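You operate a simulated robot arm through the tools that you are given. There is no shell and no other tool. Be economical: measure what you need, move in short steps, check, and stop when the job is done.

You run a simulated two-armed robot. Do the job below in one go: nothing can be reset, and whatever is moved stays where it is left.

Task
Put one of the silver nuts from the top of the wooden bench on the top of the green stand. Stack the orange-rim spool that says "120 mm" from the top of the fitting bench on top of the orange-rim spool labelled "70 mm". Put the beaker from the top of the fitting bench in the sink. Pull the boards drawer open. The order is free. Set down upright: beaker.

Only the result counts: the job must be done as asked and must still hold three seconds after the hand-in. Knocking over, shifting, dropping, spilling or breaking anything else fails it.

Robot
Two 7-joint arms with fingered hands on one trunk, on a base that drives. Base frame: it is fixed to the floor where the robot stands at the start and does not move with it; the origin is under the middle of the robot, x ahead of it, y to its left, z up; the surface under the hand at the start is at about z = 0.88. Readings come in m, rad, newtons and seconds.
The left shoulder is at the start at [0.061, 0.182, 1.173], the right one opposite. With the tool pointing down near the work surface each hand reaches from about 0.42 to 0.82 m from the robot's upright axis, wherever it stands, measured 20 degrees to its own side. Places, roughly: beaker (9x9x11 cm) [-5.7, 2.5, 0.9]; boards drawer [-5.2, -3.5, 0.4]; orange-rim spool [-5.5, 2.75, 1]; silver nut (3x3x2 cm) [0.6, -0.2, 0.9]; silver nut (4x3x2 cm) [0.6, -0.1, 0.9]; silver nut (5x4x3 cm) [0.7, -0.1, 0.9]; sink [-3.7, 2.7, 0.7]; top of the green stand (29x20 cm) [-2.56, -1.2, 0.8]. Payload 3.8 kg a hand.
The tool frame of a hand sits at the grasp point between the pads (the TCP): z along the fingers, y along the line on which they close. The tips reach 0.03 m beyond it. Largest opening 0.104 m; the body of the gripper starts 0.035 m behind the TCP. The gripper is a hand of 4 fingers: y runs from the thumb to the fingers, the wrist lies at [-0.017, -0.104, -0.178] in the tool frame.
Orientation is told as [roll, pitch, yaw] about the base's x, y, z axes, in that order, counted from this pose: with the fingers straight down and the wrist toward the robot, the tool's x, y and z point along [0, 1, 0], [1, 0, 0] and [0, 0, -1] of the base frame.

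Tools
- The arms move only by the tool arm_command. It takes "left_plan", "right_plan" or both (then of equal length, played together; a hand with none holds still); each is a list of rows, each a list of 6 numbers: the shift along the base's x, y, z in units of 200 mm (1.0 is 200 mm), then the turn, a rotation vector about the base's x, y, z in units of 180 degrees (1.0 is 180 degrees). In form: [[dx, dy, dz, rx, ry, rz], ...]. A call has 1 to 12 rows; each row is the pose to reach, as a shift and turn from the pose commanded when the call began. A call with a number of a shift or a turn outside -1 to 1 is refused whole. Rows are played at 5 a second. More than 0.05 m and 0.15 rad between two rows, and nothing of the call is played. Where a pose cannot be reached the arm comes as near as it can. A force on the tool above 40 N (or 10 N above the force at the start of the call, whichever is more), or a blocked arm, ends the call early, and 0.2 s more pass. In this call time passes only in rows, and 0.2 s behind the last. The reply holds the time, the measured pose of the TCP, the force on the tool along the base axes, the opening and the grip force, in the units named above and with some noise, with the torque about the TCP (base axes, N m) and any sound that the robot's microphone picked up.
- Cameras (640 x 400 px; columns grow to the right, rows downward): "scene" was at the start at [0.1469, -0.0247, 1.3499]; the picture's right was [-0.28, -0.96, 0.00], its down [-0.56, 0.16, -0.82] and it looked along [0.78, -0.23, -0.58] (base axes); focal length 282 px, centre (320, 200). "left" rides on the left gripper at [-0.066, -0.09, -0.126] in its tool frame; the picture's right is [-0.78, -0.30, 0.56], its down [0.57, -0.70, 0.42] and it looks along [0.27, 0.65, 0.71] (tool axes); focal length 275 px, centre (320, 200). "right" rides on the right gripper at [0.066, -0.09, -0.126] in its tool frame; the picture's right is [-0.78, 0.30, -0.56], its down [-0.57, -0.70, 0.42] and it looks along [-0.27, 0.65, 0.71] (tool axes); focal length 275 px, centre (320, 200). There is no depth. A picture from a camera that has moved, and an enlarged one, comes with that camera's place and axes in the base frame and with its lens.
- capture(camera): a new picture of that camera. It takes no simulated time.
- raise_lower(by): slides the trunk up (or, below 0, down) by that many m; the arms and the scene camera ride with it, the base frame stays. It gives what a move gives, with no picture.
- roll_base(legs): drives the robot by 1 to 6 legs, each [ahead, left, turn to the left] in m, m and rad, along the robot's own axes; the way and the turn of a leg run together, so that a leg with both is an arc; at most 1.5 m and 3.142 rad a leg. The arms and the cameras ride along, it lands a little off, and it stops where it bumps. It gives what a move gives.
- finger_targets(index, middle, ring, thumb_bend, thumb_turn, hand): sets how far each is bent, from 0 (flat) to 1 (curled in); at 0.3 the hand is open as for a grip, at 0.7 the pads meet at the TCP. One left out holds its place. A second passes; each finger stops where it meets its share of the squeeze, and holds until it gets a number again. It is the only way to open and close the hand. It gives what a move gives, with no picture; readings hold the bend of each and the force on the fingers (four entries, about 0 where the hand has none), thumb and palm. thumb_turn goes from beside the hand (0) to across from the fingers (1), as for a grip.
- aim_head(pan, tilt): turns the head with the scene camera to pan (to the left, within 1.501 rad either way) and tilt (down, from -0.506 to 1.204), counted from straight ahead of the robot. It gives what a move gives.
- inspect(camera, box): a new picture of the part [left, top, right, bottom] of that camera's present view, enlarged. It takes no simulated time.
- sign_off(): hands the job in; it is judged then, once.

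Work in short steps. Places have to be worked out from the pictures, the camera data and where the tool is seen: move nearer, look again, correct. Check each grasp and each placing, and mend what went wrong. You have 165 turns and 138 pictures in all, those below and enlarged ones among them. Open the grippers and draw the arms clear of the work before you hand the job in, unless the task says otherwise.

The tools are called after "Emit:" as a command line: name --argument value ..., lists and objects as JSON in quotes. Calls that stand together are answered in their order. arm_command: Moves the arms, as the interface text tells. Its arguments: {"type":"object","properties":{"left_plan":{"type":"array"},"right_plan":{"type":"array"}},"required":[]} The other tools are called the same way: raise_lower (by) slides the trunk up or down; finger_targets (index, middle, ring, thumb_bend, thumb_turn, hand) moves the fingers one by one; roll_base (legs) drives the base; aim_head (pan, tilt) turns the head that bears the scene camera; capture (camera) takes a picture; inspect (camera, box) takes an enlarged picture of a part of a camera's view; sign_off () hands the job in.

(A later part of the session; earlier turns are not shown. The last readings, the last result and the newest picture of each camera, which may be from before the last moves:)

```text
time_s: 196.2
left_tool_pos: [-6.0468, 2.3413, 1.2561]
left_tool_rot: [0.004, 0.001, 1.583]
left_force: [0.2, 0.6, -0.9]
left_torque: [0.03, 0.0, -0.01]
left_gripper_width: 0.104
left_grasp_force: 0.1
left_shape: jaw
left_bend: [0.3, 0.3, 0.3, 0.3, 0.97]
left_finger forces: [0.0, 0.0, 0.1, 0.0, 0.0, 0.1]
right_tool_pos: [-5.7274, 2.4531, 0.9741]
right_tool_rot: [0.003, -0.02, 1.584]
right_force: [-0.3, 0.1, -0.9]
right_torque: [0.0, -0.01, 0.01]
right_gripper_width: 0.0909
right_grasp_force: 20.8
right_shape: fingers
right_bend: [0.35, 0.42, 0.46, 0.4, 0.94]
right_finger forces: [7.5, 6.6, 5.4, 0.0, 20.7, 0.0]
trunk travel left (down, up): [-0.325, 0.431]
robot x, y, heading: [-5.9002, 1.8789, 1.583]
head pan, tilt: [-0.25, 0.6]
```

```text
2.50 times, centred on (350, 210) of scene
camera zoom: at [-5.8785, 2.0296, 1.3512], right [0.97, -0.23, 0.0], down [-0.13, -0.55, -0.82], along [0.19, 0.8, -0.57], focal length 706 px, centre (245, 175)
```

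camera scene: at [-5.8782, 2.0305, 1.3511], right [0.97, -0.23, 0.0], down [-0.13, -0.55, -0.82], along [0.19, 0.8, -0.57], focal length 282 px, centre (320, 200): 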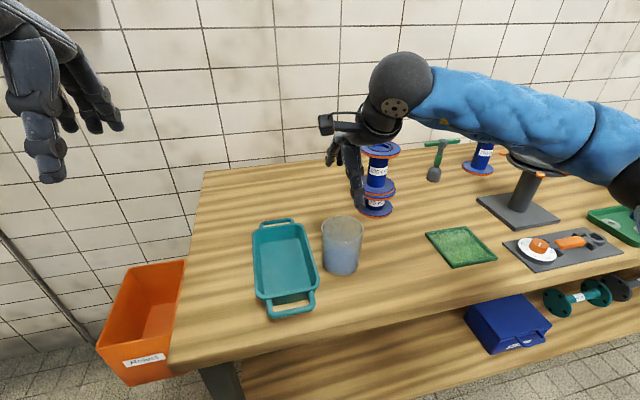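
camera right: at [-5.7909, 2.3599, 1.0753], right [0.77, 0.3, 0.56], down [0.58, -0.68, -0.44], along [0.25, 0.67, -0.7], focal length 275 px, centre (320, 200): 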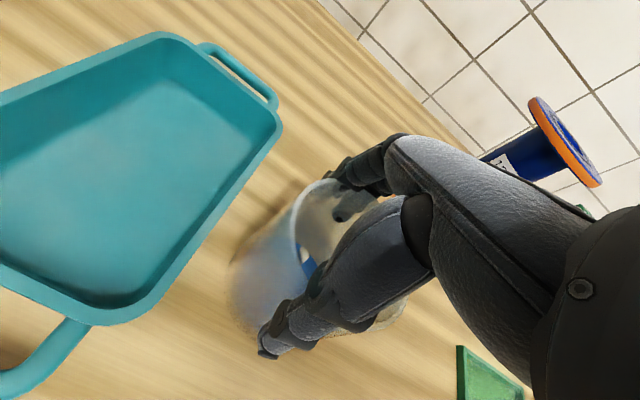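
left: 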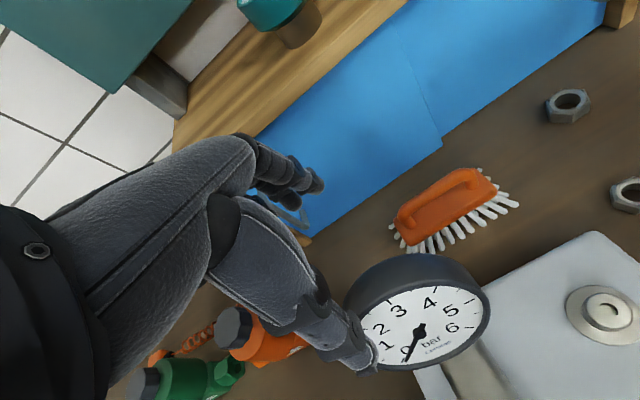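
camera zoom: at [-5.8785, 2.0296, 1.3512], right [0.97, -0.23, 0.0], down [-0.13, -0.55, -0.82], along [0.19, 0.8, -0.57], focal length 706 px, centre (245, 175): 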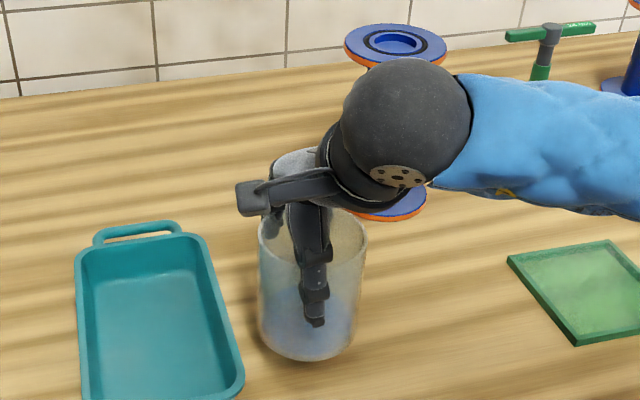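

The beaker is lifted and level. I'll raise it and back away from the bench.

Emit:
arm_command --right_plan '[[0, 0, 0.12, 0, 0, 0], [0, 0, 0.26, 0, 0, 0], [0, 0, 0.4, 0, 0, 0], [0, 0, 0.54, 0, 0, 0], [0, 0, 0.68, 0, 0, 0], [0, 0, 0.8, 0, 0, 0]]'

Emit:
roll_base --legs '[[-0.33, 0, 0]]'

Emit:
capture --camera "right"

Emit:
capture --camera "scene"

```text
time_s: 197.7
left_tool_pos: [-6.0467, 2.3427, 1.2577]
left_tool_rot: [0.002, 0.0, 1.585]
left_force: [0.7, 0.6, -0.7]
left_torque: [0.01, -0.01, 0.03]
left_gripper_width: 0.1036
left_grasp_force: 0.1
left_shape: jaw
left_bend: [0.3, 0.3, 0.3, 0.3, 0.97]
left_finger forces: [0.0, 0.0, 0.0, 0.0, 0.0, 0.0]
right_tool_pos: [-5.7268, 2.452, 1.1347]
right_tool_rot: [0.001, -0.019, 1.585]
right_force: [0.5, 0.2, -1.4]
right_torque: [0.01, 0.02, -0.01]
right_gripper_width: 0.0908
right_grasp_force: 19.9
right_shape: fingers
right_bend: [0.35, 0.42, 0.46, 0.4, 0.94]
right_finger forces: [7.4, 6.6, 5.3, 0.0, 20.6, 0.0]
trunk travel left (down, up): [-0.325, 0.431]
robot x, y, heading: [-5.8955, 1.8801, 1.584]
head pan, tilt: [-0.25, 0.6]
```

```text
time_s: 199.8
left_tool_pos: [-6.0408, 2.0112, 1.2577]
left_tool_rot: [0.003, 0.001, 1.583]
left_force: [0.1, 0.1, 1.2]
left_torque: [0.0, 0.02, -0.02]
left_gripper_width: 0.1038
left_grasp_force: 0.0
left_shape: jaw
left_bend: [0.3, 0.3, 0.3, 0.3, 0.97]
left_finger forces: [0.0, 0.0, 0.1, 0.1, 0.0, 0.0]
right_tool_pos: [-5.722, 2.1215, 1.1352]
right_tool_rot: [0.002, -0.02, 1.585]
right_force: [0.3, -0.5, -1.3]
right_torque: [0.02, 0.01, 0.0]
right_gripper_width: 0.0911
right_grasp_force: 20.2
right_shape: fingers
right_bend: [0.35, 0.42, 0.46, 0.4, 0.94]
right_finger forces: [7.4, 6.6, 5.4, 0.0, 20.5, 0.0]
trunk travel left (down, up): [-0.325, 0.431]
robot x, y, heading: [-5.896, 1.5504, 1.579]
head pan, tilt: [-0.25, 0.6]
```

```text
43 pictures are left
camera right: at [-5.7857, 2.0274, 1.2588], right [0.77, 0.29, 0.56], down [0.58, -0.68, -0.44], along [0.26, 0.67, -0.7], focal length 275 px, centre (320, 200)
```

right: 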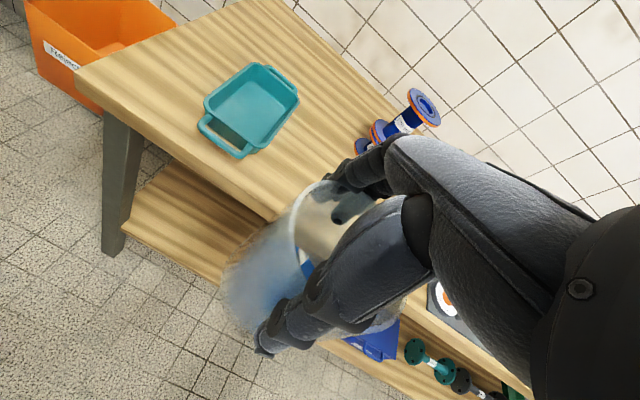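

```text
42 pictures are left
camera scene: at [-5.8737, 1.6976, 1.3514], right [0.97, -0.23, 0.0], down [-0.13, -0.55, -0.83], along [0.19, 0.8, -0.56], focal length 282 px, centre (320, 200)
```

scene: 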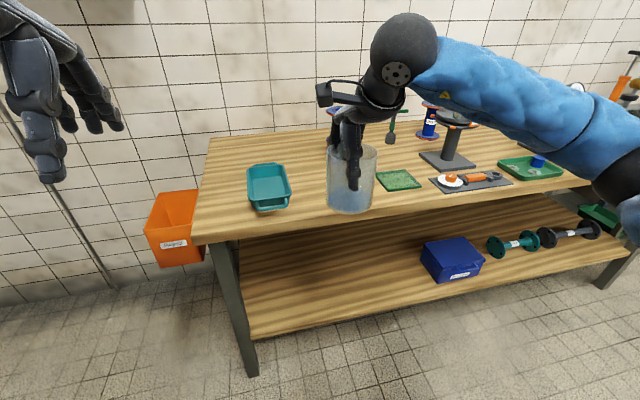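

Now I'll strafe right along the bench to the sink in two legs.

Emit:
roll_base --legs '[[0, -1.0, 0], [0, -0.95, 0]]'

Emit:
aim_head --pan -0.05 --tilt 0.5

Emit:
capture --camera "scene"

```text
time_s: 209.6
left_tool_pos: [-4.0968, 2.0453, 1.2569]
left_tool_rot: [0.002, 0.0, 1.587]
left_force: [0.3, -0.3, 0.3]
left_torque: [0.0, 0.0, -0.04]
left_gripper_width: 0.1038
left_grasp_force: 0.0
left_shape: jaw
left_bend: [0.3, 0.3, 0.3, 0.3, 0.97]
left_finger forces: [0.0, 0.0, 0.1, 0.0, 0.0, 0.0]
right_tool_pos: [-3.7769, 2.1547, 1.1351]
right_tool_rot: [0.0, -0.02, 1.588]
right_force: [0.7, -0.1, -1.0]
right_torque: [0.0, 0.02, -0.01]
right_gripper_width: 0.0907
right_grasp_force: 20.2
right_shape: fingers
right_bend: [0.35, 0.42, 0.46, 0.4, 0.94]
right_finger forces: [7.4, 6.6, 5.4, 0.1, 20.4, 0.1]
trunk travel left (down, up): [-0.325, 0.431]
robot x, y, heading: [-3.9475, 1.5861, 1.587]
head pan, tilt: [-0.25, 0.6]
```

```text
time_s: 210.3
left_tool_pos: [-4.0968, 2.0451, 1.2581]
left_tool_rot: [0.002, 0.0, 1.587]
left_force: [0.8, 0.3, 0.8]
left_torque: [0.02, -0.01, -0.05]
left_gripper_width: 0.104
left_grasp_force: 0.1
left_shape: jaw
left_bend: [0.3, 0.3, 0.3, 0.3, 0.97]
left_finger forces: [0.0, 0.0, 0.1, 0.1, 0.0, 0.0]
right_tool_pos: [-3.7779, 2.1558, 1.1332]
right_tool_rot: [0.002, -0.018, 1.586]
right_force: [-0.2, 0.7, -1.4]
right_torque: [0.0, 0.02, 0.0]
right_gripper_width: 0.0905
right_grasp_force: 19.7
right_shape: fingers
right_bend: [0.35, 0.42, 0.46, 0.4, 0.94]
right_finger forces: [7.4, 6.6, 5.4, 0.1, 20.4, 0.0]
trunk travel left (down, up): [-0.325, 0.431]
robot x, y, heading: [-3.9456, 1.5833, 1.587]
head pan, tilt: [-0.051, 0.499]
```

```text
41 pictures are left
camera scene: at [-3.9459, 1.7378, 1.3603], right [1.0, -0.04, 0.0], down [-0.02, -0.48, -0.88], along [0.03, 0.88, -0.48], focal length 282 px, centre (320, 200)
```

scene: 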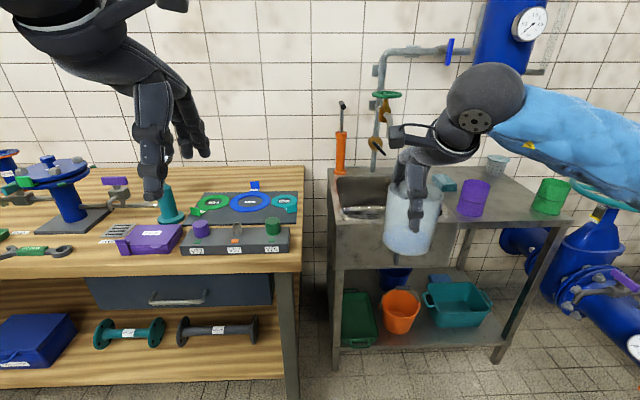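

I'll zoom in on the sink basin and tap area.

Emit:
inspect --camera "scene" --box '[310, 80, 500, 260]'

Emit:
capture --camera "right"

```text
2.22 times, centred on (405, 170) of scene
camera zoom: at [-3.9459, 1.7378, 1.3603], right [1.0, -0.04, 0.0], down [-0.02, -0.48, -0.88], along [0.03, 0.88, -0.48], focal length 628 px, centre (131, 267)
```

zoom: 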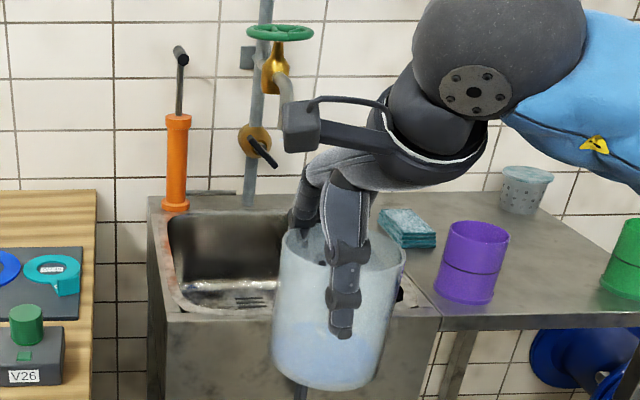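

```text
39 pictures are left
camera right: at [-3.8412, 2.0627, 1.2583], right [0.77, 0.3, 0.56], down [0.58, -0.68, -0.44], along [0.25, 0.67, -0.7], focal length 275 px, centre (320, 200)
```

right: 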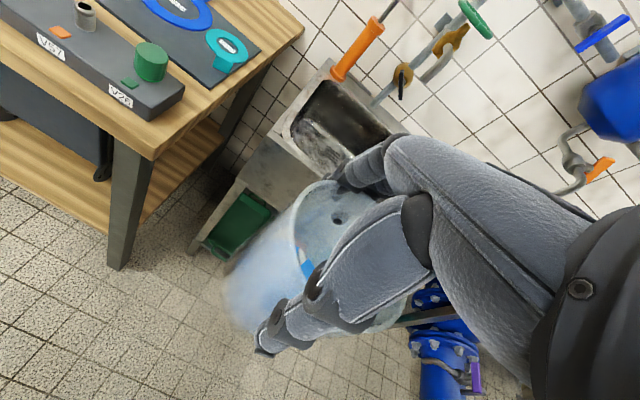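

The basin spans about x −3.84…−3.50, y 2.50…2.82; I'll aim for [−3.70, 2.62], clear of the spout. Moving the base in.

Emit:
roll_base --legs '[[0, -0.07, 0], [0.38, 0, 0]]'

Emit:
aim_head --pan -0.2 --tilt 0.75

Emit:
capture --camera "scene"

Emit:
capture --camera "right"

```text
time_s: 213.3
left_tool_pos: [-4.0299, 2.4299, 1.2561]
left_tool_rot: [0.002, 0.003, 1.584]
left_force: [-0.2, 0.7, 0.0]
left_torque: [-0.01, 0.0, -0.01]
left_gripper_width: 0.1039
left_grasp_force: 0.1
left_shape: jaw
left_bend: [0.3, 0.3, 0.3, 0.3, 0.97]
left_finger forces: [0.1, 0.0, 0.1, 0.0, 0.1, 0.0]
right_tool_pos: [-3.7104, 2.5396, 1.1333]
right_tool_rot: [0.001, -0.02, 1.58]
right_force: [0.1, -0.7, -1.3]
right_torque: [-0.01, -0.01, -0.04]
right_gripper_width: 0.0907
right_grasp_force: 20.0
right_shape: fingers
right_bend: [0.35, 0.42, 0.46, 0.4, 0.94]
right_finger forces: [7.3, 6.5, 5.4, 0.0, 20.4, 0.1]
trunk travel left (down, up): [-0.325, 0.431]
robot x, y, heading: [-3.8842, 1.9679, 1.58]
head pan, tilt: [-0.051, 0.499]
```

```text
time_s: 214.1
left_tool_pos: [-4.0296, 2.4277, 1.2563]
left_tool_rot: [0.004, 0.002, 1.583]
left_force: [0.3, 0.5, 0.1]
left_torque: [0.0, 0.01, 0.01]
left_gripper_width: 0.104
left_grasp_force: 0.0
left_shape: jaw
left_bend: [0.3, 0.3, 0.3, 0.3, 0.97]
left_finger forces: [0.0, 0.1, 0.0, 0.1, 0.0, 0.0]
right_tool_pos: [-3.7111, 2.5374, 1.135]
right_tool_rot: [0.002, -0.02, 1.581]
right_force: [0.0, -0.3, -1.4]
right_torque: [0.01, 0.0, -0.04]
right_gripper_width: 0.0903
right_grasp_force: 20.0
right_shape: fingers
right_bend: [0.35, 0.42, 0.46, 0.4, 0.94]
right_finger forces: [7.5, 6.7, 5.5, 0.0, 20.5, 0.1]
trunk travel left (down, up): [-0.325, 0.431]
robot x, y, heading: [-3.8829, 1.9639, 1.582]
head pan, tilt: [-0.201, 0.75]
```

```text
38 pictures are left
camera scene: at [-3.8682, 2.1102, 1.3384], right [0.98, -0.19, 0.0], down [-0.13, -0.67, -0.73], along [0.14, 0.72, -0.68], focal length 282 px, centre (320, 200)
```

scene: 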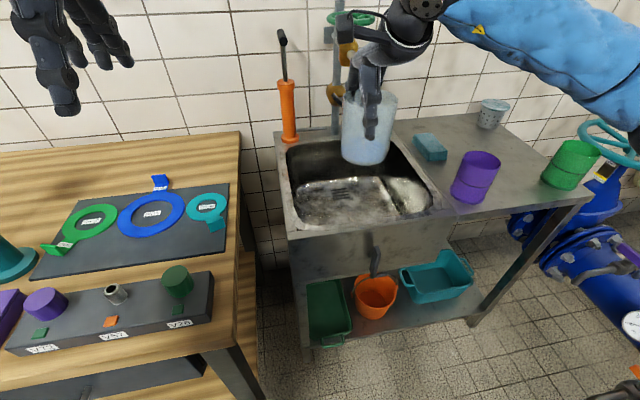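

```text
37 pictures are left
camera right: at [-3.7743, 2.4443, 1.2583], right [0.77, 0.29, 0.56], down [0.58, -0.69, -0.44], along [0.26, 0.67, -0.7], focal length 275 px, centre (320, 200)
```

right: 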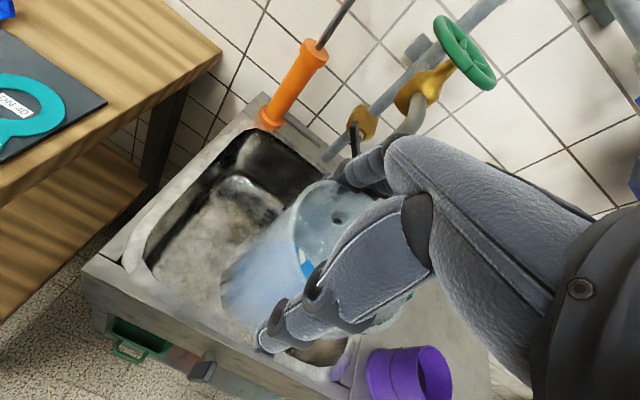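

Rim height is about 0.838, inner basin x −3.83…−3.49, y 2.55…2.89, and a faucet overhangs near its back. I'll lower before moving forward so the hand stays below and in front of the faucet.

Emit:
arm_command --right_plan '[[0.05, 0, -0.18, 0, 0, 0], [0.1, 0, -0.36, 0, 0, 0], [0.15, 0, -0.54, 0, 0, 0], [0.2, 0, -0.72, 0, 0, 0], [0.25, 0, -0.9, 0, 0, 0]]'

Emit:
capture --camera "scene"

Emit:
capture --camera "right"

```text
time_s: 215.3
left_tool_pos: [-4.0297, 2.4292, 1.2565]
left_tool_rot: [0.002, 0.001, 1.583]
left_force: [0.6, -0.2, 0.1]
left_torque: [0.0, 0.05, -0.01]
left_gripper_width: 0.104
left_grasp_force: 0.0
left_shape: jaw
left_bend: [0.3, 0.3, 0.3, 0.3, 0.97]
left_finger forces: [0.0, 0.1, 0.1, 0.1, 0.1, 0.0]
right_tool_pos: [-3.6596, 2.5372, 0.953]
right_tool_rot: [0.002, -0.021, 1.583]
right_force: [0.6, 0.4, -0.9]
right_torque: [0.02, 0.0, 0.02]
right_gripper_width: 0.0902
right_grasp_force: 20.1
right_shape: fingers
right_bend: [0.35, 0.42, 0.46, 0.4, 0.94]
right_finger forces: [7.4, 6.6, 5.2, 0.1, 20.2, 0.0]
trunk travel left (down, up): [-0.325, 0.431]
robot x, y, heading: [-3.8809, 1.9695, 1.583]
head pan, tilt: [-0.201, 0.75]
```

```text
36 pictures are left
camera scene: at [-3.8677, 2.1105, 1.3383], right [0.98, -0.19, 0.0], down [-0.13, -0.67, -0.73], along [0.14, 0.72, -0.68], focal length 282 px, centre (320, 200)
```

scene: 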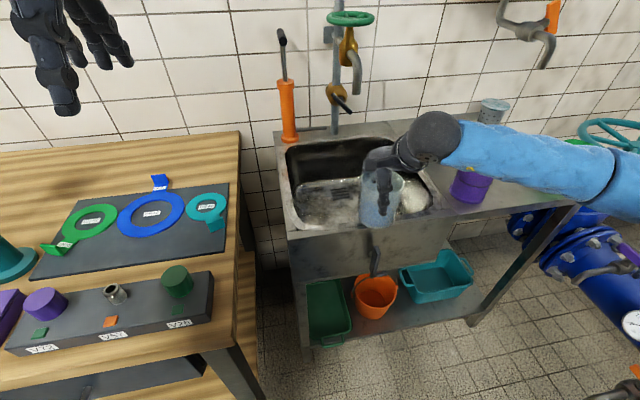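

```text
35 pictures are left
camera right: at [-3.7238, 2.444, 1.0775], right [0.77, 0.29, 0.56], down [0.58, -0.69, -0.44], along [0.26, 0.67, -0.7], focal length 275 px, centre (320, 200)
```

right: 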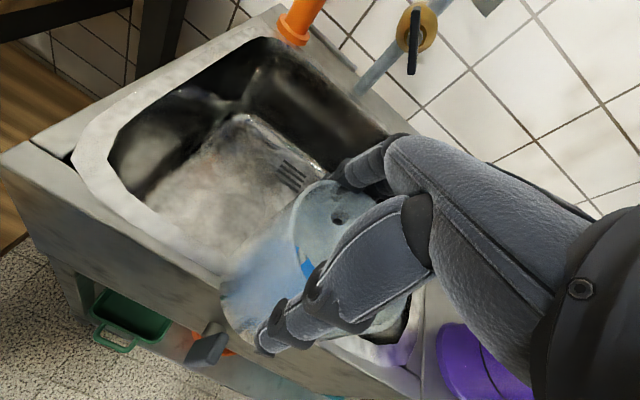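

The forearm may come near the purple cup if I lower further. I'll raise the trunk so the elbow stays higher, and place the beaker a bit further left at about [−3.72, 2.63].

Emit:
raise_lower --by 0.12

Emit:
arm_command --right_plan '[[-0.1, 0, -0.2, 0, 0, 0], [-0.2, 0, -0.4, 0, 0, 0], [-0.3, 0.0, -0.61, 0, 0, 0], [-0.3, 0.2, -0.62, 0, 0, 0], [-0.3, 0.42, -0.62, 0, 0, 0]]'

Emit:
capture --camera "scene"

Emit:
capture --camera "right"

```text
time_s: 216.8
left_tool_pos: [-4.0301, 2.4282, 1.377]
left_tool_rot: [0.002, 0.001, 1.582]
left_force: [-0.1, 0.2, 0.3]
left_torque: [-0.01, 0.02, -0.04]
left_gripper_width: 0.1041
left_grasp_force: 0.1
left_shape: jaw
left_bend: [0.3, 0.3, 0.3, 0.3, 0.97]
left_finger forces: [0.1, 0.0, 0.0, 0.1, 0.0, 0.0]
right_tool_pos: [-3.6601, 2.5372, 1.0736]
right_tool_rot: [0.001, -0.018, 1.582]
right_force: [0.7, 0.4, -0.9]
right_torque: [-0.01, 0.02, 0.01]
right_gripper_width: 0.0903
right_grasp_force: 19.6
right_shape: fingers
right_bend: [0.35, 0.42, 0.46, 0.4, 0.94]
right_finger forces: [7.3, 6.5, 5.3, 0.1, 20.1, 0.0]
trunk travel left (down, up): [-0.445, 0.311]
robot x, y, heading: [-3.883, 1.9683, 1.585]
head pan, tilt: [-0.201, 0.75]
```

```text
time_s: 218.0
left_tool_pos: [-4.0319, 2.4285, 1.3761]
left_tool_rot: [0.0, 0.004, 1.584]
left_force: [0.3, 0.4, -0.8]
left_torque: [-0.07, -0.04, -0.01]
left_gripper_width: 0.104
left_grasp_force: 0.1
left_shape: jaw
left_bend: [0.3, 0.3, 0.3, 0.3, 0.97]
left_finger forces: [0.0, 0.1, 0.0, 0.0, 0.0, 0.0]
right_tool_pos: [-3.7216, 2.6222, 0.9506]
right_tool_rot: [-0.001, -0.02, 1.583]
right_force: [-0.4, 0.2, -1.0]
right_torque: [-0.02, 0.0, 0.01]
right_gripper_width: 0.0902
right_grasp_force: 19.7
right_shape: fingers
right_bend: [0.35, 0.42, 0.46, 0.41, 0.93]
right_finger forces: [7.3, 6.6, 5.4, 0.1, 20.0, 0.1]
trunk travel left (down, up): [-0.445, 0.311]
robot x, y, heading: [-3.8804, 1.9618, 1.579]
head pan, tilt: [-0.201, 0.75]
```

```text
34 pictures are left
camera scene: at [-3.8686, 2.0782, 1.4594], right [0.98, -0.19, 0.0], down [-0.13, -0.67, -0.73], along [0.14, 0.72, -0.68], focal length 282 px, centre (320, 200)
```

scene: 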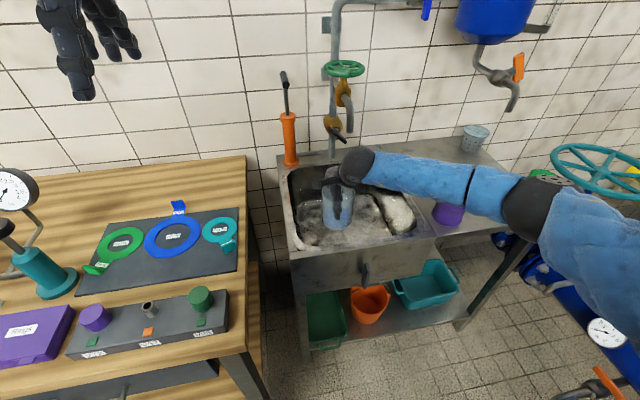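

```text
33 pictures are left
camera right: at [-3.7853, 2.5296, 1.0749], right [0.77, 0.29, 0.56], down [0.58, -0.69, -0.44], along [0.26, 0.66, -0.7], focal length 275 px, centre (320, 200)
```

right: 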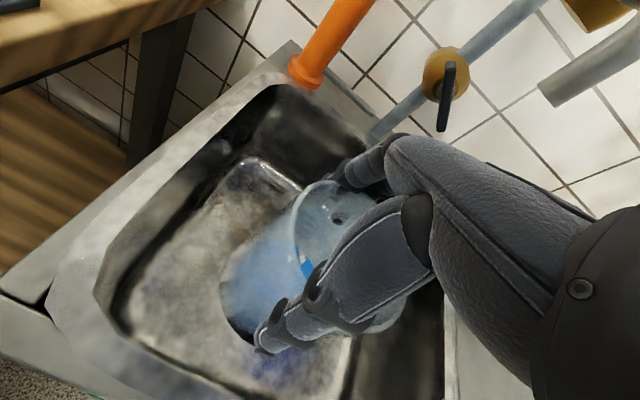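

The beaker is over the basin and the forearm is clear of the cup. I'll move 3 cm further in while lowering partway.

Emit:
arm_command --right_plan '[[0, 0.08, -0.1, 0, 0, 0], [0, 0.165, -0.2, 0, 0, 0], [0, 0.165, -0.35, 0, 0, 0], [0, 0.165, -0.5, 0, 0, 0]]'

Emit:
capture --camera "scene"

Emit:
capture --camera "right"

```text
time_s: 219.0
left_tool_pos: [-4.0302, 2.4283, 1.3763]
left_tool_rot: [0.002, 0.002, 1.584]
left_force: [-1.5, -0.4, 0.4]
left_torque: [0.0, -0.01, -0.01]
left_gripper_width: 0.1039
left_grasp_force: 0.1
left_shape: jaw
left_bend: [0.3, 0.3, 0.3, 0.3, 0.97]
left_finger forces: [0.1, 0.1, 0.0, 0.0, 0.0, 0.0]
right_tool_pos: [-3.7214, 2.6544, 0.8502]
right_tool_rot: [-0.001, -0.022, 1.583]
right_force: [0.0, -0.2, -0.7]
right_torque: [0.01, -0.01, 0.02]
right_gripper_width: 0.0902
right_grasp_force: 19.7
right_shape: fingers
right_bend: [0.35, 0.42, 0.46, 0.41, 0.93]
right_finger forces: [7.2, 6.5, 5.4, 0.1, 19.6, 0.0]
trunk travel left (down, up): [-0.445, 0.311]
robot x, y, heading: [-3.8859, 1.9662, 1.588]
head pan, tilt: [-0.201, 0.75]
```

```text
32 pictures are left
camera scene: at [-3.8684, 2.0778, 1.4595], right [0.98, -0.19, 0.0], down [-0.13, -0.67, -0.73], along [0.14, 0.72, -0.68], focal length 282 px, centre (320, 200)
```

scene: 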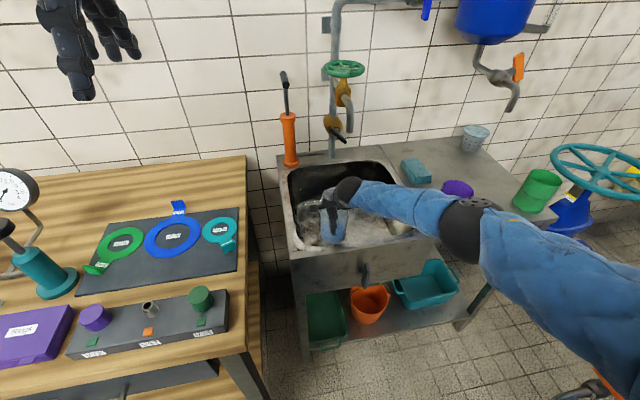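

```text
31 pictures are left
camera right: at [-3.7853, 2.5617, 0.9746], right [0.77, 0.29, 0.56], down [0.58, -0.69, -0.44], along [0.26, 0.67, -0.7], focal length 275 px, centre (320, 200)
```

right: 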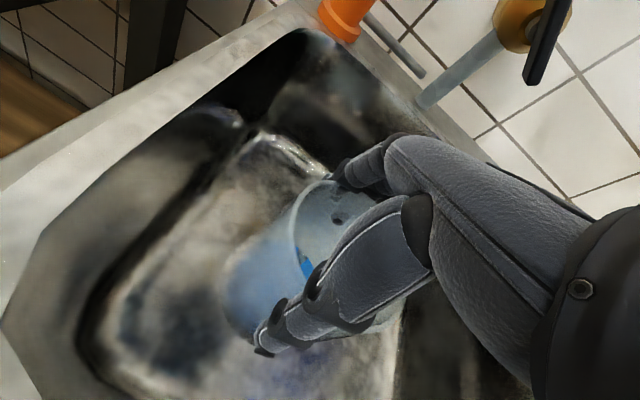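

All clear. I'll continue down slowly, watching for contact.

Emit:
arm_command --right_plan '[[0, 0, -0.06, 0, 0, 0], [0, 0, -0.12, 0, 0, 0], [0, 0, -0.17, 0, 0, 0], [0, 0, -0.21, 0, 0, 0]]'

Emit:
capture --camera "right"

```text
time_s: 220.0
left_tool_pos: [-4.0305, 2.4286, 1.3776]
left_tool_rot: [0.001, -0.001, 1.583]
left_force: [-0.4, 0.4, -0.6]
left_torque: [0.0, -0.02, 0.0]
left_gripper_width: 0.1039
left_grasp_force: 0.0
left_shape: jaw
left_bend: [0.3, 0.3, 0.3, 0.3, 0.97]
left_finger forces: [0.1, 0.0, 0.1, 0.0, 0.1, 0.0]
right_tool_pos: [-3.7204, 2.6524, 0.817]
right_tool_rot: [0.001, -0.018, 1.581]
right_force: [-1.1, 0.0, -2.5]
right_torque: [0.0, 0.04, 0.01]
right_gripper_width: 0.0901
right_grasp_force: 19.5
right_shape: fingers
right_bend: [0.35, 0.42, 0.46, 0.41, 0.94]
right_finger forces: [7.1, 6.5, 5.4, 0.0, 19.5, 0.1]
right hand out of reach, approached as far as the arm can: row 4
trunk travel left (down, up): [-0.445, 0.311]
robot x, y, heading: [-3.8819, 1.9642, 1.58]
head pan, tilt: [-0.201, 0.75]
```

```text
30 pictures are left
camera right: at [-3.7841, 2.5589, 0.9395], right [0.77, 0.29, 0.56], down [0.58, -0.69, -0.44], along [0.26, 0.67, -0.7], focal length 275 px, centre (320, 200)
```

right: 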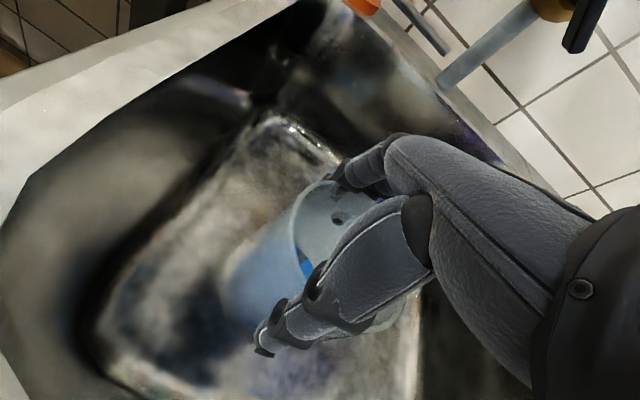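

The arm is at its reach limit, so I'll use the trunk to lower further in small steps.

Emit:
raise_lower --by -0.02

Emit:
raise_lower --by -0.012

```text
time_s: 220.7
left_tool_pos: [-4.0307, 2.4288, 1.3563]
left_tool_rot: [0.002, 0.0, 1.583]
left_force: [0.2, -0.7, -0.6]
left_torque: [0.02, -0.01, 0.0]
left_gripper_width: 0.1039
left_grasp_force: 0.0
left_shape: jaw
left_bend: [0.3, 0.3, 0.3, 0.3, 0.97]
left_finger forces: [0.1, 0.1, 0.0, 0.0, 0.2, 0.0]
right_tool_pos: [-3.7203, 2.6511, 0.7958]
right_tool_rot: [0.002, -0.021, 1.581]
right_force: [0.2, 0.1, -0.7]
right_torque: [0.02, -0.01, -0.01]
right_gripper_width: 0.0899
right_grasp_force: 19.1
right_shape: fingers
right_bend: [0.35, 0.42, 0.46, 0.41, 0.94]
right_finger forces: [7.2, 6.5, 5.3, 0.0, 19.3, 0.0]
trunk travel left (down, up): [-0.425, 0.331]
robot x, y, heading: [-3.8818, 1.9642, 1.584]
head pan, tilt: [-0.201, 0.75]
```

```text
time_s: 221.3
left_tool_pos: [-4.03, 2.4282, 1.3449]
left_tool_rot: [0.002, 0.0, 1.582]
left_force: [0.1, -0.1, -0.1]
left_torque: [0.03, 0.0, 0.02]
left_gripper_width: 0.1042
left_grasp_force: 0.0
left_shape: jaw
left_bend: [0.3, 0.3, 0.3, 0.3, 0.97]
left_finger forces: [0.0, 0.0, 0.1, 0.1, 0.0, 0.1]
right_tool_pos: [-3.7198, 2.6521, 0.7833]
right_tool_rot: [0.002, -0.021, 1.582]
right_force: [-0.3, 0.0, -0.8]
right_torque: [0.03, 0.01, 0.03]
right_gripper_width: 0.09
right_grasp_force: 19.3
right_shape: fingers
right_bend: [0.35, 0.42, 0.46, 0.41, 0.94]
right_finger forces: [7.1, 6.4, 5.1, 0.0, 19.4, 0.1]
trunk travel left (down, up): [-0.413, 0.343]
robot x, y, heading: [-3.88, 1.9639, 1.584]
head pan, tilt: [-0.201, 0.75]
```

No contact yet (beaker bottom ≈0.70). I'll check clearances, then continue.

Emit:
inspect --camera "scene" --box '[270, 130, 480, 270]'

Emit:
capture --camera "right"

```text
2.86 times, centred on (375, 200) of scene
camera zoom: at [-3.8679, 2.0837, 1.4274], right [0.98, -0.19, 0.0], down [-0.13, -0.67, -0.73], along [0.14, 0.72, -0.68], focal length 807 px, centre (163, 200)
```

zoom: 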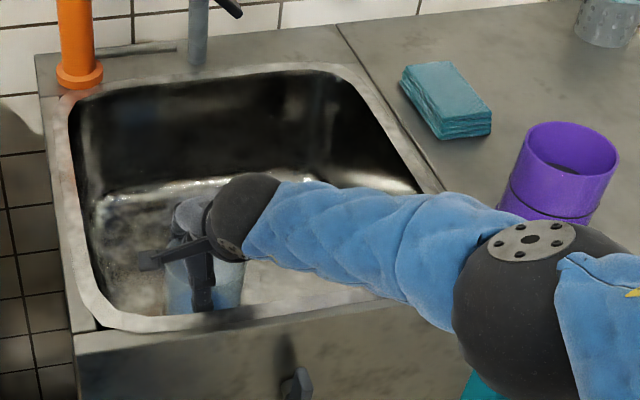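

```text
28 pictures are left
camera right: at [-3.7839, 2.5586, 0.9078], right [0.77, 0.29, 0.56], down [0.58, -0.69, -0.44], along [0.26, 0.67, -0.7], focal length 275 px, centre (320, 200)
```

right: 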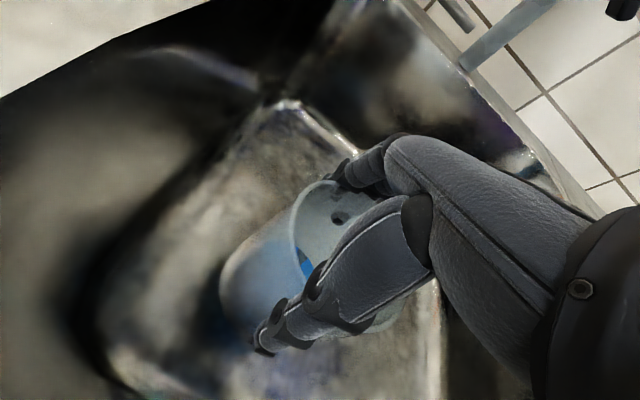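

The elbow is well above and in front of the cup. I'll keep lowering in small trunk steps until contact.

Emit:
raise_lower --by -0.01

Emit:
raise_lower --by -0.01

```text
time_s: 221.8
left_tool_pos: [-4.0287, 2.4271, 1.3354]
left_tool_rot: [0.001, -0.001, 1.582]
left_force: [0.2, 0.2, -0.9]
left_torque: [0.01, -0.02, -0.01]
left_gripper_width: 0.104
left_grasp_force: 0.1
left_shape: jaw
left_bend: [0.3, 0.3, 0.3, 0.3, 0.97]
left_finger forces: [0.0, 0.0, 0.0, 0.1, 0.0, 0.0]
right_tool_pos: [-3.7202, 2.6519, 0.7754]
right_tool_rot: [-0.001, -0.02, 1.583]
right_force: [0.8, 0.1, -0.9]
right_torque: [0.02, 0.01, -0.01]
right_gripper_width: 0.0899
right_grasp_force: 19.1
right_shape: fingers
right_bend: [0.35, 0.42, 0.46, 0.41, 0.94]
right_finger forces: [7.2, 6.5, 5.2, 0.0, 19.5, 0.0]
trunk travel left (down, up): [-0.403, 0.353]
robot x, y, heading: [-3.8782, 1.9641, 1.585]
head pan, tilt: [-0.201, 0.75]
```

```text
time_s: 222.4
left_tool_pos: [-4.0301, 2.4289, 1.3261]
left_tool_rot: [0.002, 0.0, 1.584]
left_force: [0.3, 0.0, -0.3]
left_torque: [0.01, 0.03, -0.03]
left_gripper_width: 0.1041
left_grasp_force: 0.1
left_shape: jaw
left_bend: [0.3, 0.3, 0.3, 0.3, 0.97]
left_finger forces: [0.0, 0.1, 0.1, 0.0, 0.1, 0.1]
right_tool_pos: [-3.72, 2.6517, 0.7636]
right_tool_rot: [0.0, -0.02, 1.585]
right_force: [0.4, 0.4, -2.3]
right_torque: [0.02, 0.01, -0.01]
right_gripper_width: 0.0899
right_grasp_force: 19.0
right_shape: fingers
right_bend: [0.35, 0.42, 0.46, 0.41, 0.94]
right_finger forces: [7.1, 6.4, 5.2, 0.0, 19.4, 0.0]
trunk travel left (down, up): [-0.393, 0.363]
robot x, y, heading: [-3.8828, 1.9645, 1.585]
head pan, tilt: [-0.201, 0.75]
```

Emit:
raise_lower --by -0.01

Emit:
raise_lower --by -0.01

Emit:
capture --camera "right"

```text
time_s: 223.0
left_tool_pos: [-4.029, 2.4288, 1.3145]
left_tool_rot: [0.003, -0.001, 1.583]
left_force: [-0.2, 0.3, 0.2]
left_torque: [0.01, 0.01, 0.0]
left_gripper_width: 0.1038
left_grasp_force: 0.0
left_shape: jaw
left_bend: [0.3, 0.3, 0.3, 0.3, 0.97]
left_finger forces: [0.0, 0.0, 0.0, 0.0, 0.0, 0.0]
right_tool_pos: [-3.7189, 2.6527, 0.7537]
right_tool_rot: [0.002, -0.019, 1.583]
right_force: [-0.4, -0.7, -1.9]
right_torque: [0.03, 0.02, -0.03]
right_gripper_width: 0.09
right_grasp_force: 18.4
right_shape: fingers
right_bend: [0.35, 0.42, 0.47, 0.41, 0.93]
right_finger forces: [7.2, 6.5, 5.1, 0.0, 19.4, 0.0]
trunk travel left (down, up): [-0.383, 0.373]
robot x, y, heading: [-3.8805, 1.9653, 1.586]
head pan, tilt: [-0.201, 0.75]
```

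```text
time_s: 223.6
left_tool_pos: [-4.0302, 2.4242, 1.307]
left_tool_rot: [0.001, -0.004, 1.583]
left_force: [-0.1, -0.3, -0.8]
left_torque: [0.01, 0.02, 0.02]
left_gripper_width: 0.1038
left_grasp_force: 0.0
left_shape: jaw
left_bend: [0.3, 0.3, 0.3, 0.3, 0.97]
left_finger forces: [0.0, 0.0, 0.1, 0.1, 0.0, 0.0]
right_tool_pos: [-3.7211, 2.6536, 0.7514]
right_tool_rot: [0.004, -0.032, 1.583]
right_force: [-0.5, -5.1, 31.0]
right_torque: [0.75, -0.27, -0.03]
right_gripper_width: 0.0905
right_grasp_force: 23.8
right_shape: fingers
right_bend: [0.36, 0.42, 0.46, 0.41, 0.93]
right_finger forces: [10.5, 7.3, 5.8, 0.0, 24.5, 0.0]
trunk travel left (down, up): [-0.373, 0.383]
robot x, y, heading: [-3.8803, 1.9657, 1.583]
head pan, tilt: [-0.201, 0.75]
```

```text
27 pictures are left
camera right: at [-3.7847, 2.5585, 0.8734], right [0.77, 0.29, 0.56], down [0.58, -0.68, -0.45], along [0.25, 0.67, -0.69], focal length 275 px, centre (320, 200)
```

right: 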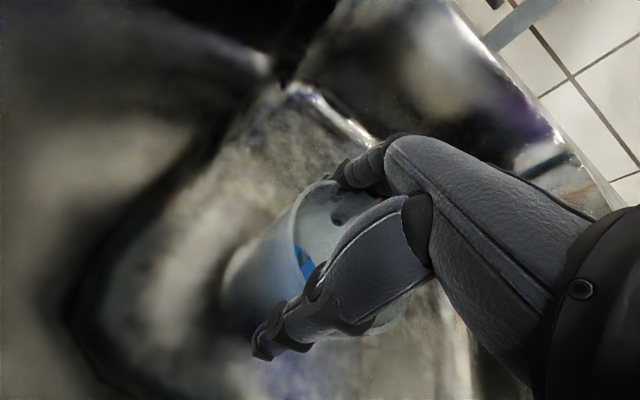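

The beaker touches the basin floor. I'll ease off the pressure and open the fingers gently.

Emit:
raise_lower --by 0.007

Emit:
finger_targets --hand "right" --index 0.3 --middle 0.35 --ring 0.35 --thumb_bend 0.35

Emit:
finger_targets --hand "right" --index 0.18 --middle 0.22 --ring 0.22 --thumb_bend 0.24

Emit:
capture --camera "right"

Emit:
inspect --camera "scene" --box '[270, 130, 480, 270]'

```text
time_s: 224.1
left_tool_pos: [-4.0311, 2.4264, 1.3126]
left_tool_rot: [0.0, 0.001, 1.583]
left_force: [0.0, -0.1, 0.3]
left_torque: [-0.02, 0.02, 0.01]
left_gripper_width: 0.1037
left_grasp_force: 0.0
left_shape: jaw
left_bend: [0.3, 0.3, 0.3, 0.3, 0.97]
left_finger forces: [0.0, 0.0, 0.0, 0.1, 0.0, 0.1]
right_tool_pos: [-3.7202, 2.6516, 0.7513]
right_tool_rot: [0.0, -0.021, 1.583]
right_force: [-3.0, 2.3, 13.1]
right_torque: [0.78, -0.22, 0.16]
right_gripper_width: 0.0902
right_grasp_force: 21.6
right_shape: fingers
right_bend: [0.35, 0.41, 0.46, 0.41, 0.93]
right_finger forces: [11.0, 7.7, 6.3, 0.0, 18.3, 0.1]
trunk travel left (down, up): [-0.38, 0.376]
robot x, y, heading: [-3.8812, 1.9639, 1.581]
head pan, tilt: [-0.201, 0.75]
```

```text
time_s: 225.1
left_tool_pos: [-4.0297, 2.4287, 1.312]
left_tool_rot: [0.002, 0.0, 1.583]
left_force: [-0.1, -0.4, 0.1]
left_torque: [0.0, 0.02, 0.03]
left_gripper_width: 0.1038
left_grasp_force: 0.1
left_shape: jaw
left_bend: [0.3, 0.3, 0.3, 0.3, 0.97]
left_finger forces: [0.0, 0.0, 0.0, 0.0, 0.1, 0.0]
right_tool_pos: [-3.72, 2.6519, 0.7495]
right_tool_rot: [0.001, -0.018, 1.582]
right_force: [-1.0, -0.6, 0.8]
right_torque: [0.05, 0.0, -0.03]
right_gripper_width: 0.102
right_grasp_force: 2.5
right_shape: fingers
right_bend: [0.29, 0.35, 0.35, 0.34, 0.95]
right_finger forces: [1.8, 0.0, 0.0, 0.1, 2.5, 0.0]
trunk travel left (down, up): [-0.38, 0.376]
robot x, y, heading: [-3.8828, 1.9653, 1.579]
head pan, tilt: [-0.201, 0.75]
```

```text
time_s: 226.1
left_tool_pos: [-4.0303, 2.4293, 1.3123]
left_tool_rot: [0.004, 0.0, 1.582]
left_force: [-0.1, 0.3, 0.6]
left_torque: [-0.02, 0.02, 0.0]
left_gripper_width: 0.1038
left_grasp_force: 0.0
left_shape: jaw
left_bend: [0.3, 0.3, 0.3, 0.3, 0.97]
left_finger forces: [0.0, 0.0, 0.0, 0.1, 0.0, 0.1]
right_tool_pos: [-3.7198, 2.653, 0.7505]
right_tool_rot: [0.002, -0.019, 1.581]
right_force: [0.1, -0.8, -0.4]
right_torque: [0.0, 0.01, 0.01]
right_gripper_width: 0.1257
right_grasp_force: 0.1
right_shape: fingers
right_bend: [0.18, 0.22, 0.22, 0.24, 0.95]
right_finger forces: [0.0, 0.0, 0.1, 0.0, 0.0, 0.1]
trunk travel left (down, up): [-0.38, 0.376]
robot x, y, heading: [-3.8812, 1.9652, 1.587]
head pan, tilt: [-0.201, 0.75]
```

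```text
26 pictures are left
camera right: at [-3.7837, 2.5589, 0.8745], right [0.77, 0.29, 0.56], down [0.58, -0.69, -0.44], along [0.26, 0.67, -0.7], focal length 275 px, centre (320, 200)
```

right: 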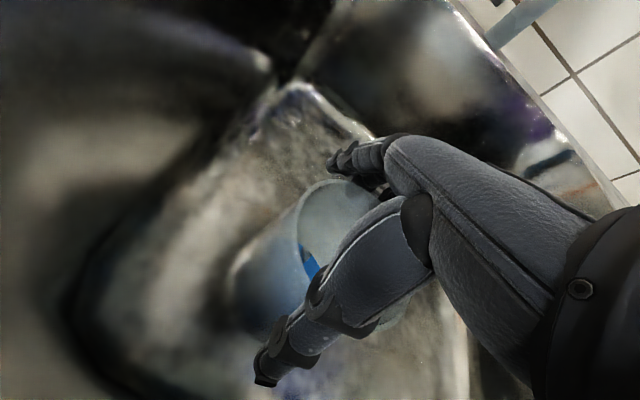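

```text
2.86 times, centred on (375, 200) of scene
camera zoom: at [-3.868, 2.0927, 1.394], right [0.98, -0.19, 0.0], down [-0.13, -0.67, -0.73], along [0.14, 0.72, -0.68], focal length 807 px, centre (163, 200)
```

zoom: 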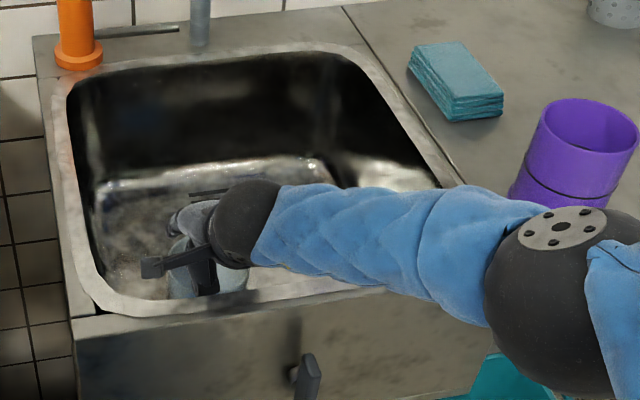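

The beaker stands free on the sink floor. I'll raise the hand straight up 15 cm, then look.

Emit:
raise_lower --by 0.15

Emit:
capture --camera "right"

Emit:
capture --camera "scene"

```text
time_s: 227.9
left_tool_pos: [-4.0306, 2.4286, 1.4613]
left_tool_rot: [0.001, 0.0, 1.584]
left_force: [0.5, -0.6, 0.4]
left_torque: [0.02, -0.02, 0.01]
left_gripper_width: 0.104
left_grasp_force: 0.2
left_shape: jaw
left_bend: [0.3, 0.3, 0.3, 0.3, 0.97]
left_finger forces: [0.0, 0.0, 0.0, 0.0, 0.0, 0.1]
right_tool_pos: [-3.7196, 2.6527, 0.9139]
right_tool_rot: [0.002, -0.04, 1.58]
right_force: [-0.4, -0.1, -0.6]
right_torque: [0.02, -0.02, 0.02]
right_gripper_width: 0.1261
right_grasp_force: 0.0
right_shape: fingers
right_bend: [0.18, 0.22, 0.22, 0.24, 0.95]
right_finger forces: [0.1, 0.1, 0.0, 0.0, 0.1, 0.0]
trunk travel left (down, up): [-0.53, 0.226]
robot x, y, heading: [-3.8831, 1.9631, 1.585]
head pan, tilt: [-0.201, 0.75]
```

```text
24 pictures are left
camera right: at [-3.7833, 2.5571, 1.0365], right [0.77, 0.28, 0.57], down [0.58, -0.68, -0.45], along [0.26, 0.68, -0.69], focal length 275 px, centre (320, 200)
```

right: 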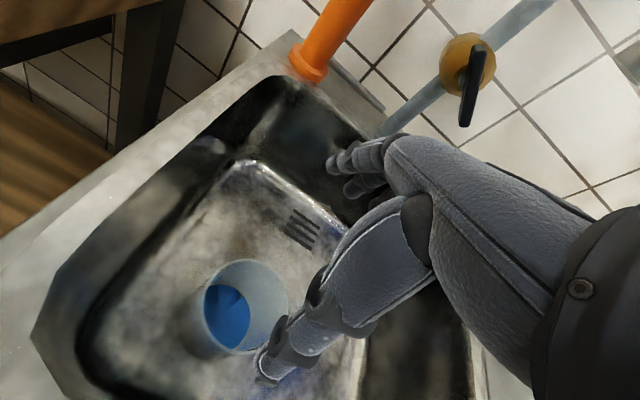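

```text
23 pictures are left
camera scene: at [-3.8675, 2.0652, 1.5448], right [0.98, -0.19, 0.0], down [-0.13, -0.67, -0.73], along [0.14, 0.72, -0.68], focal length 282 px, centre (320, 200)
```

scene: 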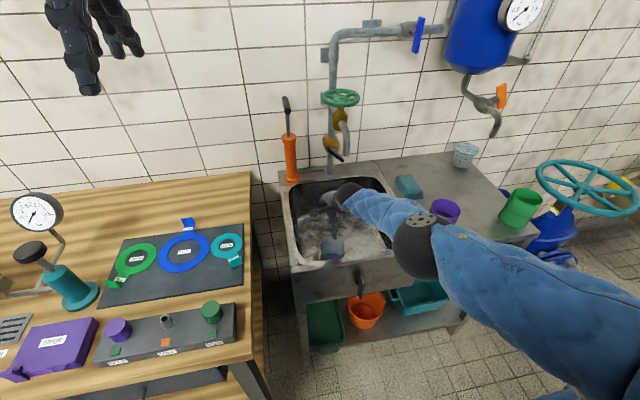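

The beaker stands upright in the sink with its liquid. I'll withdraw the hand up and back, then back the base away and check the stack.

Emit:
arm_command --right_plan '[[0, -0.05, 0.15, 0, 0, 0], [0, -0.25, 0.25, 0, 0, 0], [0, -0.45, 0.35, 0, 0, 0], [0, -0.65, 0.45, 0, 0, 0]]'

Emit:
roll_base --legs '[[-0.4, 0, 0]]'

Emit:
aim_head --pan 0.9 --tilt 0.3

Emit:
capture --camera "scene"

Emit:
aim_head --pan -0.15 --tilt 0.6

Emit:
capture --camera "scene"

```text
time_s: 228.9
left_tool_pos: [-4.0312, 2.4282, 1.4615]
left_tool_rot: [0.002, 0.0, 1.582]
left_force: [-0.1, 0.1, 0.3]
left_torque: [0.02, -0.01, -0.06]
left_gripper_width: 0.1038
left_grasp_force: 0.1
left_shape: jaw
left_bend: [0.3, 0.3, 0.3, 0.3, 0.97]
left_finger forces: [0.0, 0.1, 0.0, 0.0, 0.1, 0.0]
right_tool_pos: [-3.7202, 2.6544, 0.9233]
right_tool_rot: [0.001, -0.042, 1.584]
right_force: [0.2, -0.1, -0.2]
right_torque: [-0.01, -0.02, 0.01]
right_gripper_width: 0.1261
right_grasp_force: 0.1
right_shape: fingers
right_bend: [0.18, 0.22, 0.22, 0.24, 0.95]
right_finger forces: [0.1, 0.0, 0.0, 0.1, 0.0, 0.0]
right hand out of reach, approached as far as the arm can: row 1, 2, 3, 4
trunk travel left (down, up): [-0.53, 0.226]
robot x, y, heading: [-3.8825, 1.9639, 1.581]
head pan, tilt: [-0.201, 0.75]
```

```text
time_s: 231.4
left_tool_pos: [-4.0247, 2.0301, 1.4626]
left_tool_rot: [0.001, 0.0, 1.581]
left_force: [0.2, 0.0, 0.9]
left_torque: [0.02, -0.02, 0.01]
left_gripper_width: 0.1043
left_grasp_force: 0.0
left_shape: jaw
left_bend: [0.3, 0.3, 0.3, 0.3, 0.97]
left_finger forces: [0.0, 0.1, 0.1, 0.0, 0.0, 0.0]
right_tool_pos: [-3.7137, 2.2559, 0.9231]
right_tool_rot: [0.002, -0.041, 1.579]
right_force: [1.0, -0.2, -0.5]
right_torque: [0.04, -0.01, 0.01]
right_gripper_width: 0.1259
right_grasp_force: 0.0
right_shape: fingers
right_bend: [0.18, 0.22, 0.22, 0.24, 0.95]
right_finger forces: [0.0, 0.0, 0.0, 0.2, 0.0, 0.0]
trunk travel left (down, up): [-0.53, 0.226]
robot x, y, heading: [-3.8778, 1.5699, 1.588]
head pan, tilt: [-0.201, 0.75]
```

```text
time_s: 232.7
left_tool_pos: [-4.0247, 2.0309, 1.4613]
left_tool_rot: [0.002, 0.001, 1.581]
left_force: [-0.3, -0.7, -0.6]
left_torque: [-0.03, 0.02, 0.0]
left_gripper_width: 0.1042
left_grasp_force: 0.0
left_shape: jaw
left_bend: [0.3, 0.3, 0.3, 0.3, 0.97]
left_finger forces: [0.0, 0.1, 0.1, 0.1, 0.0, 0.0]
right_tool_pos: [-3.7144, 2.2553, 0.9222]
right_tool_rot: [0.003, -0.04, 1.579]
right_force: [0.0, -0.7, 0.8]
right_torque: [-0.01, 0.04, 0.01]
right_gripper_width: 0.126
right_grasp_force: 0.1
right_shape: fingers
right_bend: [0.18, 0.22, 0.22, 0.24, 0.95]
right_finger forces: [0.1, 0.0, 0.1, 0.1, 0.1, 0.0]
trunk travel left (down, up): [-0.53, 0.226]
robot x, y, heading: [-3.8768, 1.5685, 1.583]
head pan, tilt: [0.901, 0.3]
```

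```text
22 pictures are left
camera scene: at [-3.9526, 1.6428, 1.5853], right [0.61, 0.79, 0.0], down [0.23, -0.18, -0.96], along [-0.75, 0.59, -0.3], focal length 282 px, centre (320, 200)
```

scene: 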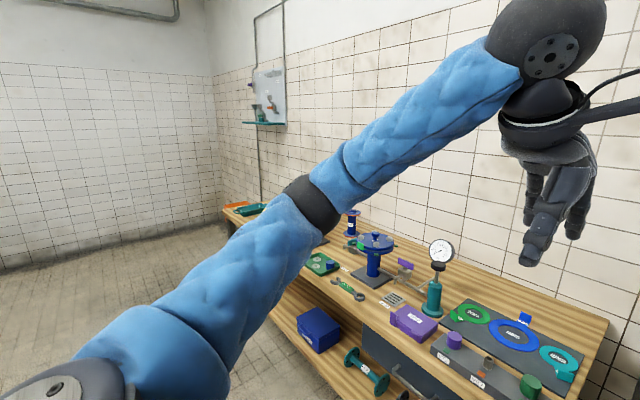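

```text
time_s: 234.0
left_tool_pos: [-4.0255, 2.0306, 1.4626]
left_tool_rot: [0.002, -0.001, 1.583]
left_force: [-0.3, -0.7, 0.7]
left_torque: [-0.02, 0.01, 0.0]
left_gripper_width: 0.1039
left_grasp_force: 0.0
left_shape: jaw
left_bend: [0.3, 0.3, 0.3, 0.3, 0.97]
left_finger forces: [0.0, 0.0, 0.0, 0.0, 0.1, 0.1]
right_tool_pos: [-3.715, 2.2564, 0.9225]
right_tool_rot: [0.0, -0.04, 1.578]
right_force: [-0.5, 0.3, 0.2]
right_torque: [-0.01, -0.03, 0.0]
right_gripper_width: 0.1261
right_grasp_force: 0.0
right_shape: fingers
right_bend: [0.18, 0.22, 0.22, 0.24, 0.95]
right_finger forces: [0.0, 0.0, 0.0, 0.0, 0.0, 0.0]
trunk travel left (down, up): [-0.53, 0.226]
robot x, y, heading: [-3.8751, 1.5662, 1.582]
head pan, tilt: [-0.15, 0.6]
```

```text
21 pictures are left
camera scene: at [-3.8666, 1.6728, 1.5578], right [0.99, -0.14, 0.0], down [-0.08, -0.56, -0.83], along [0.11, 0.82, -0.56], focal length 282 px, centre (320, 200)
```

scene: 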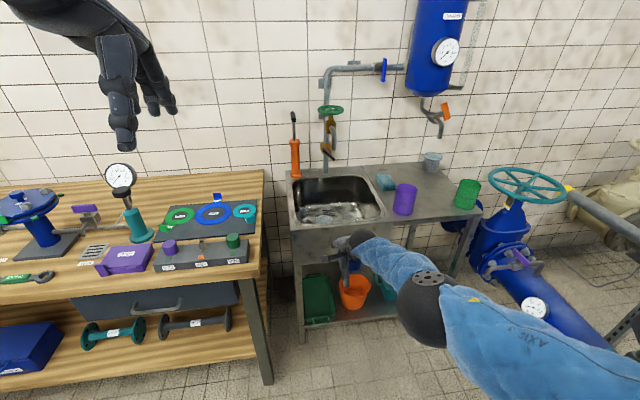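

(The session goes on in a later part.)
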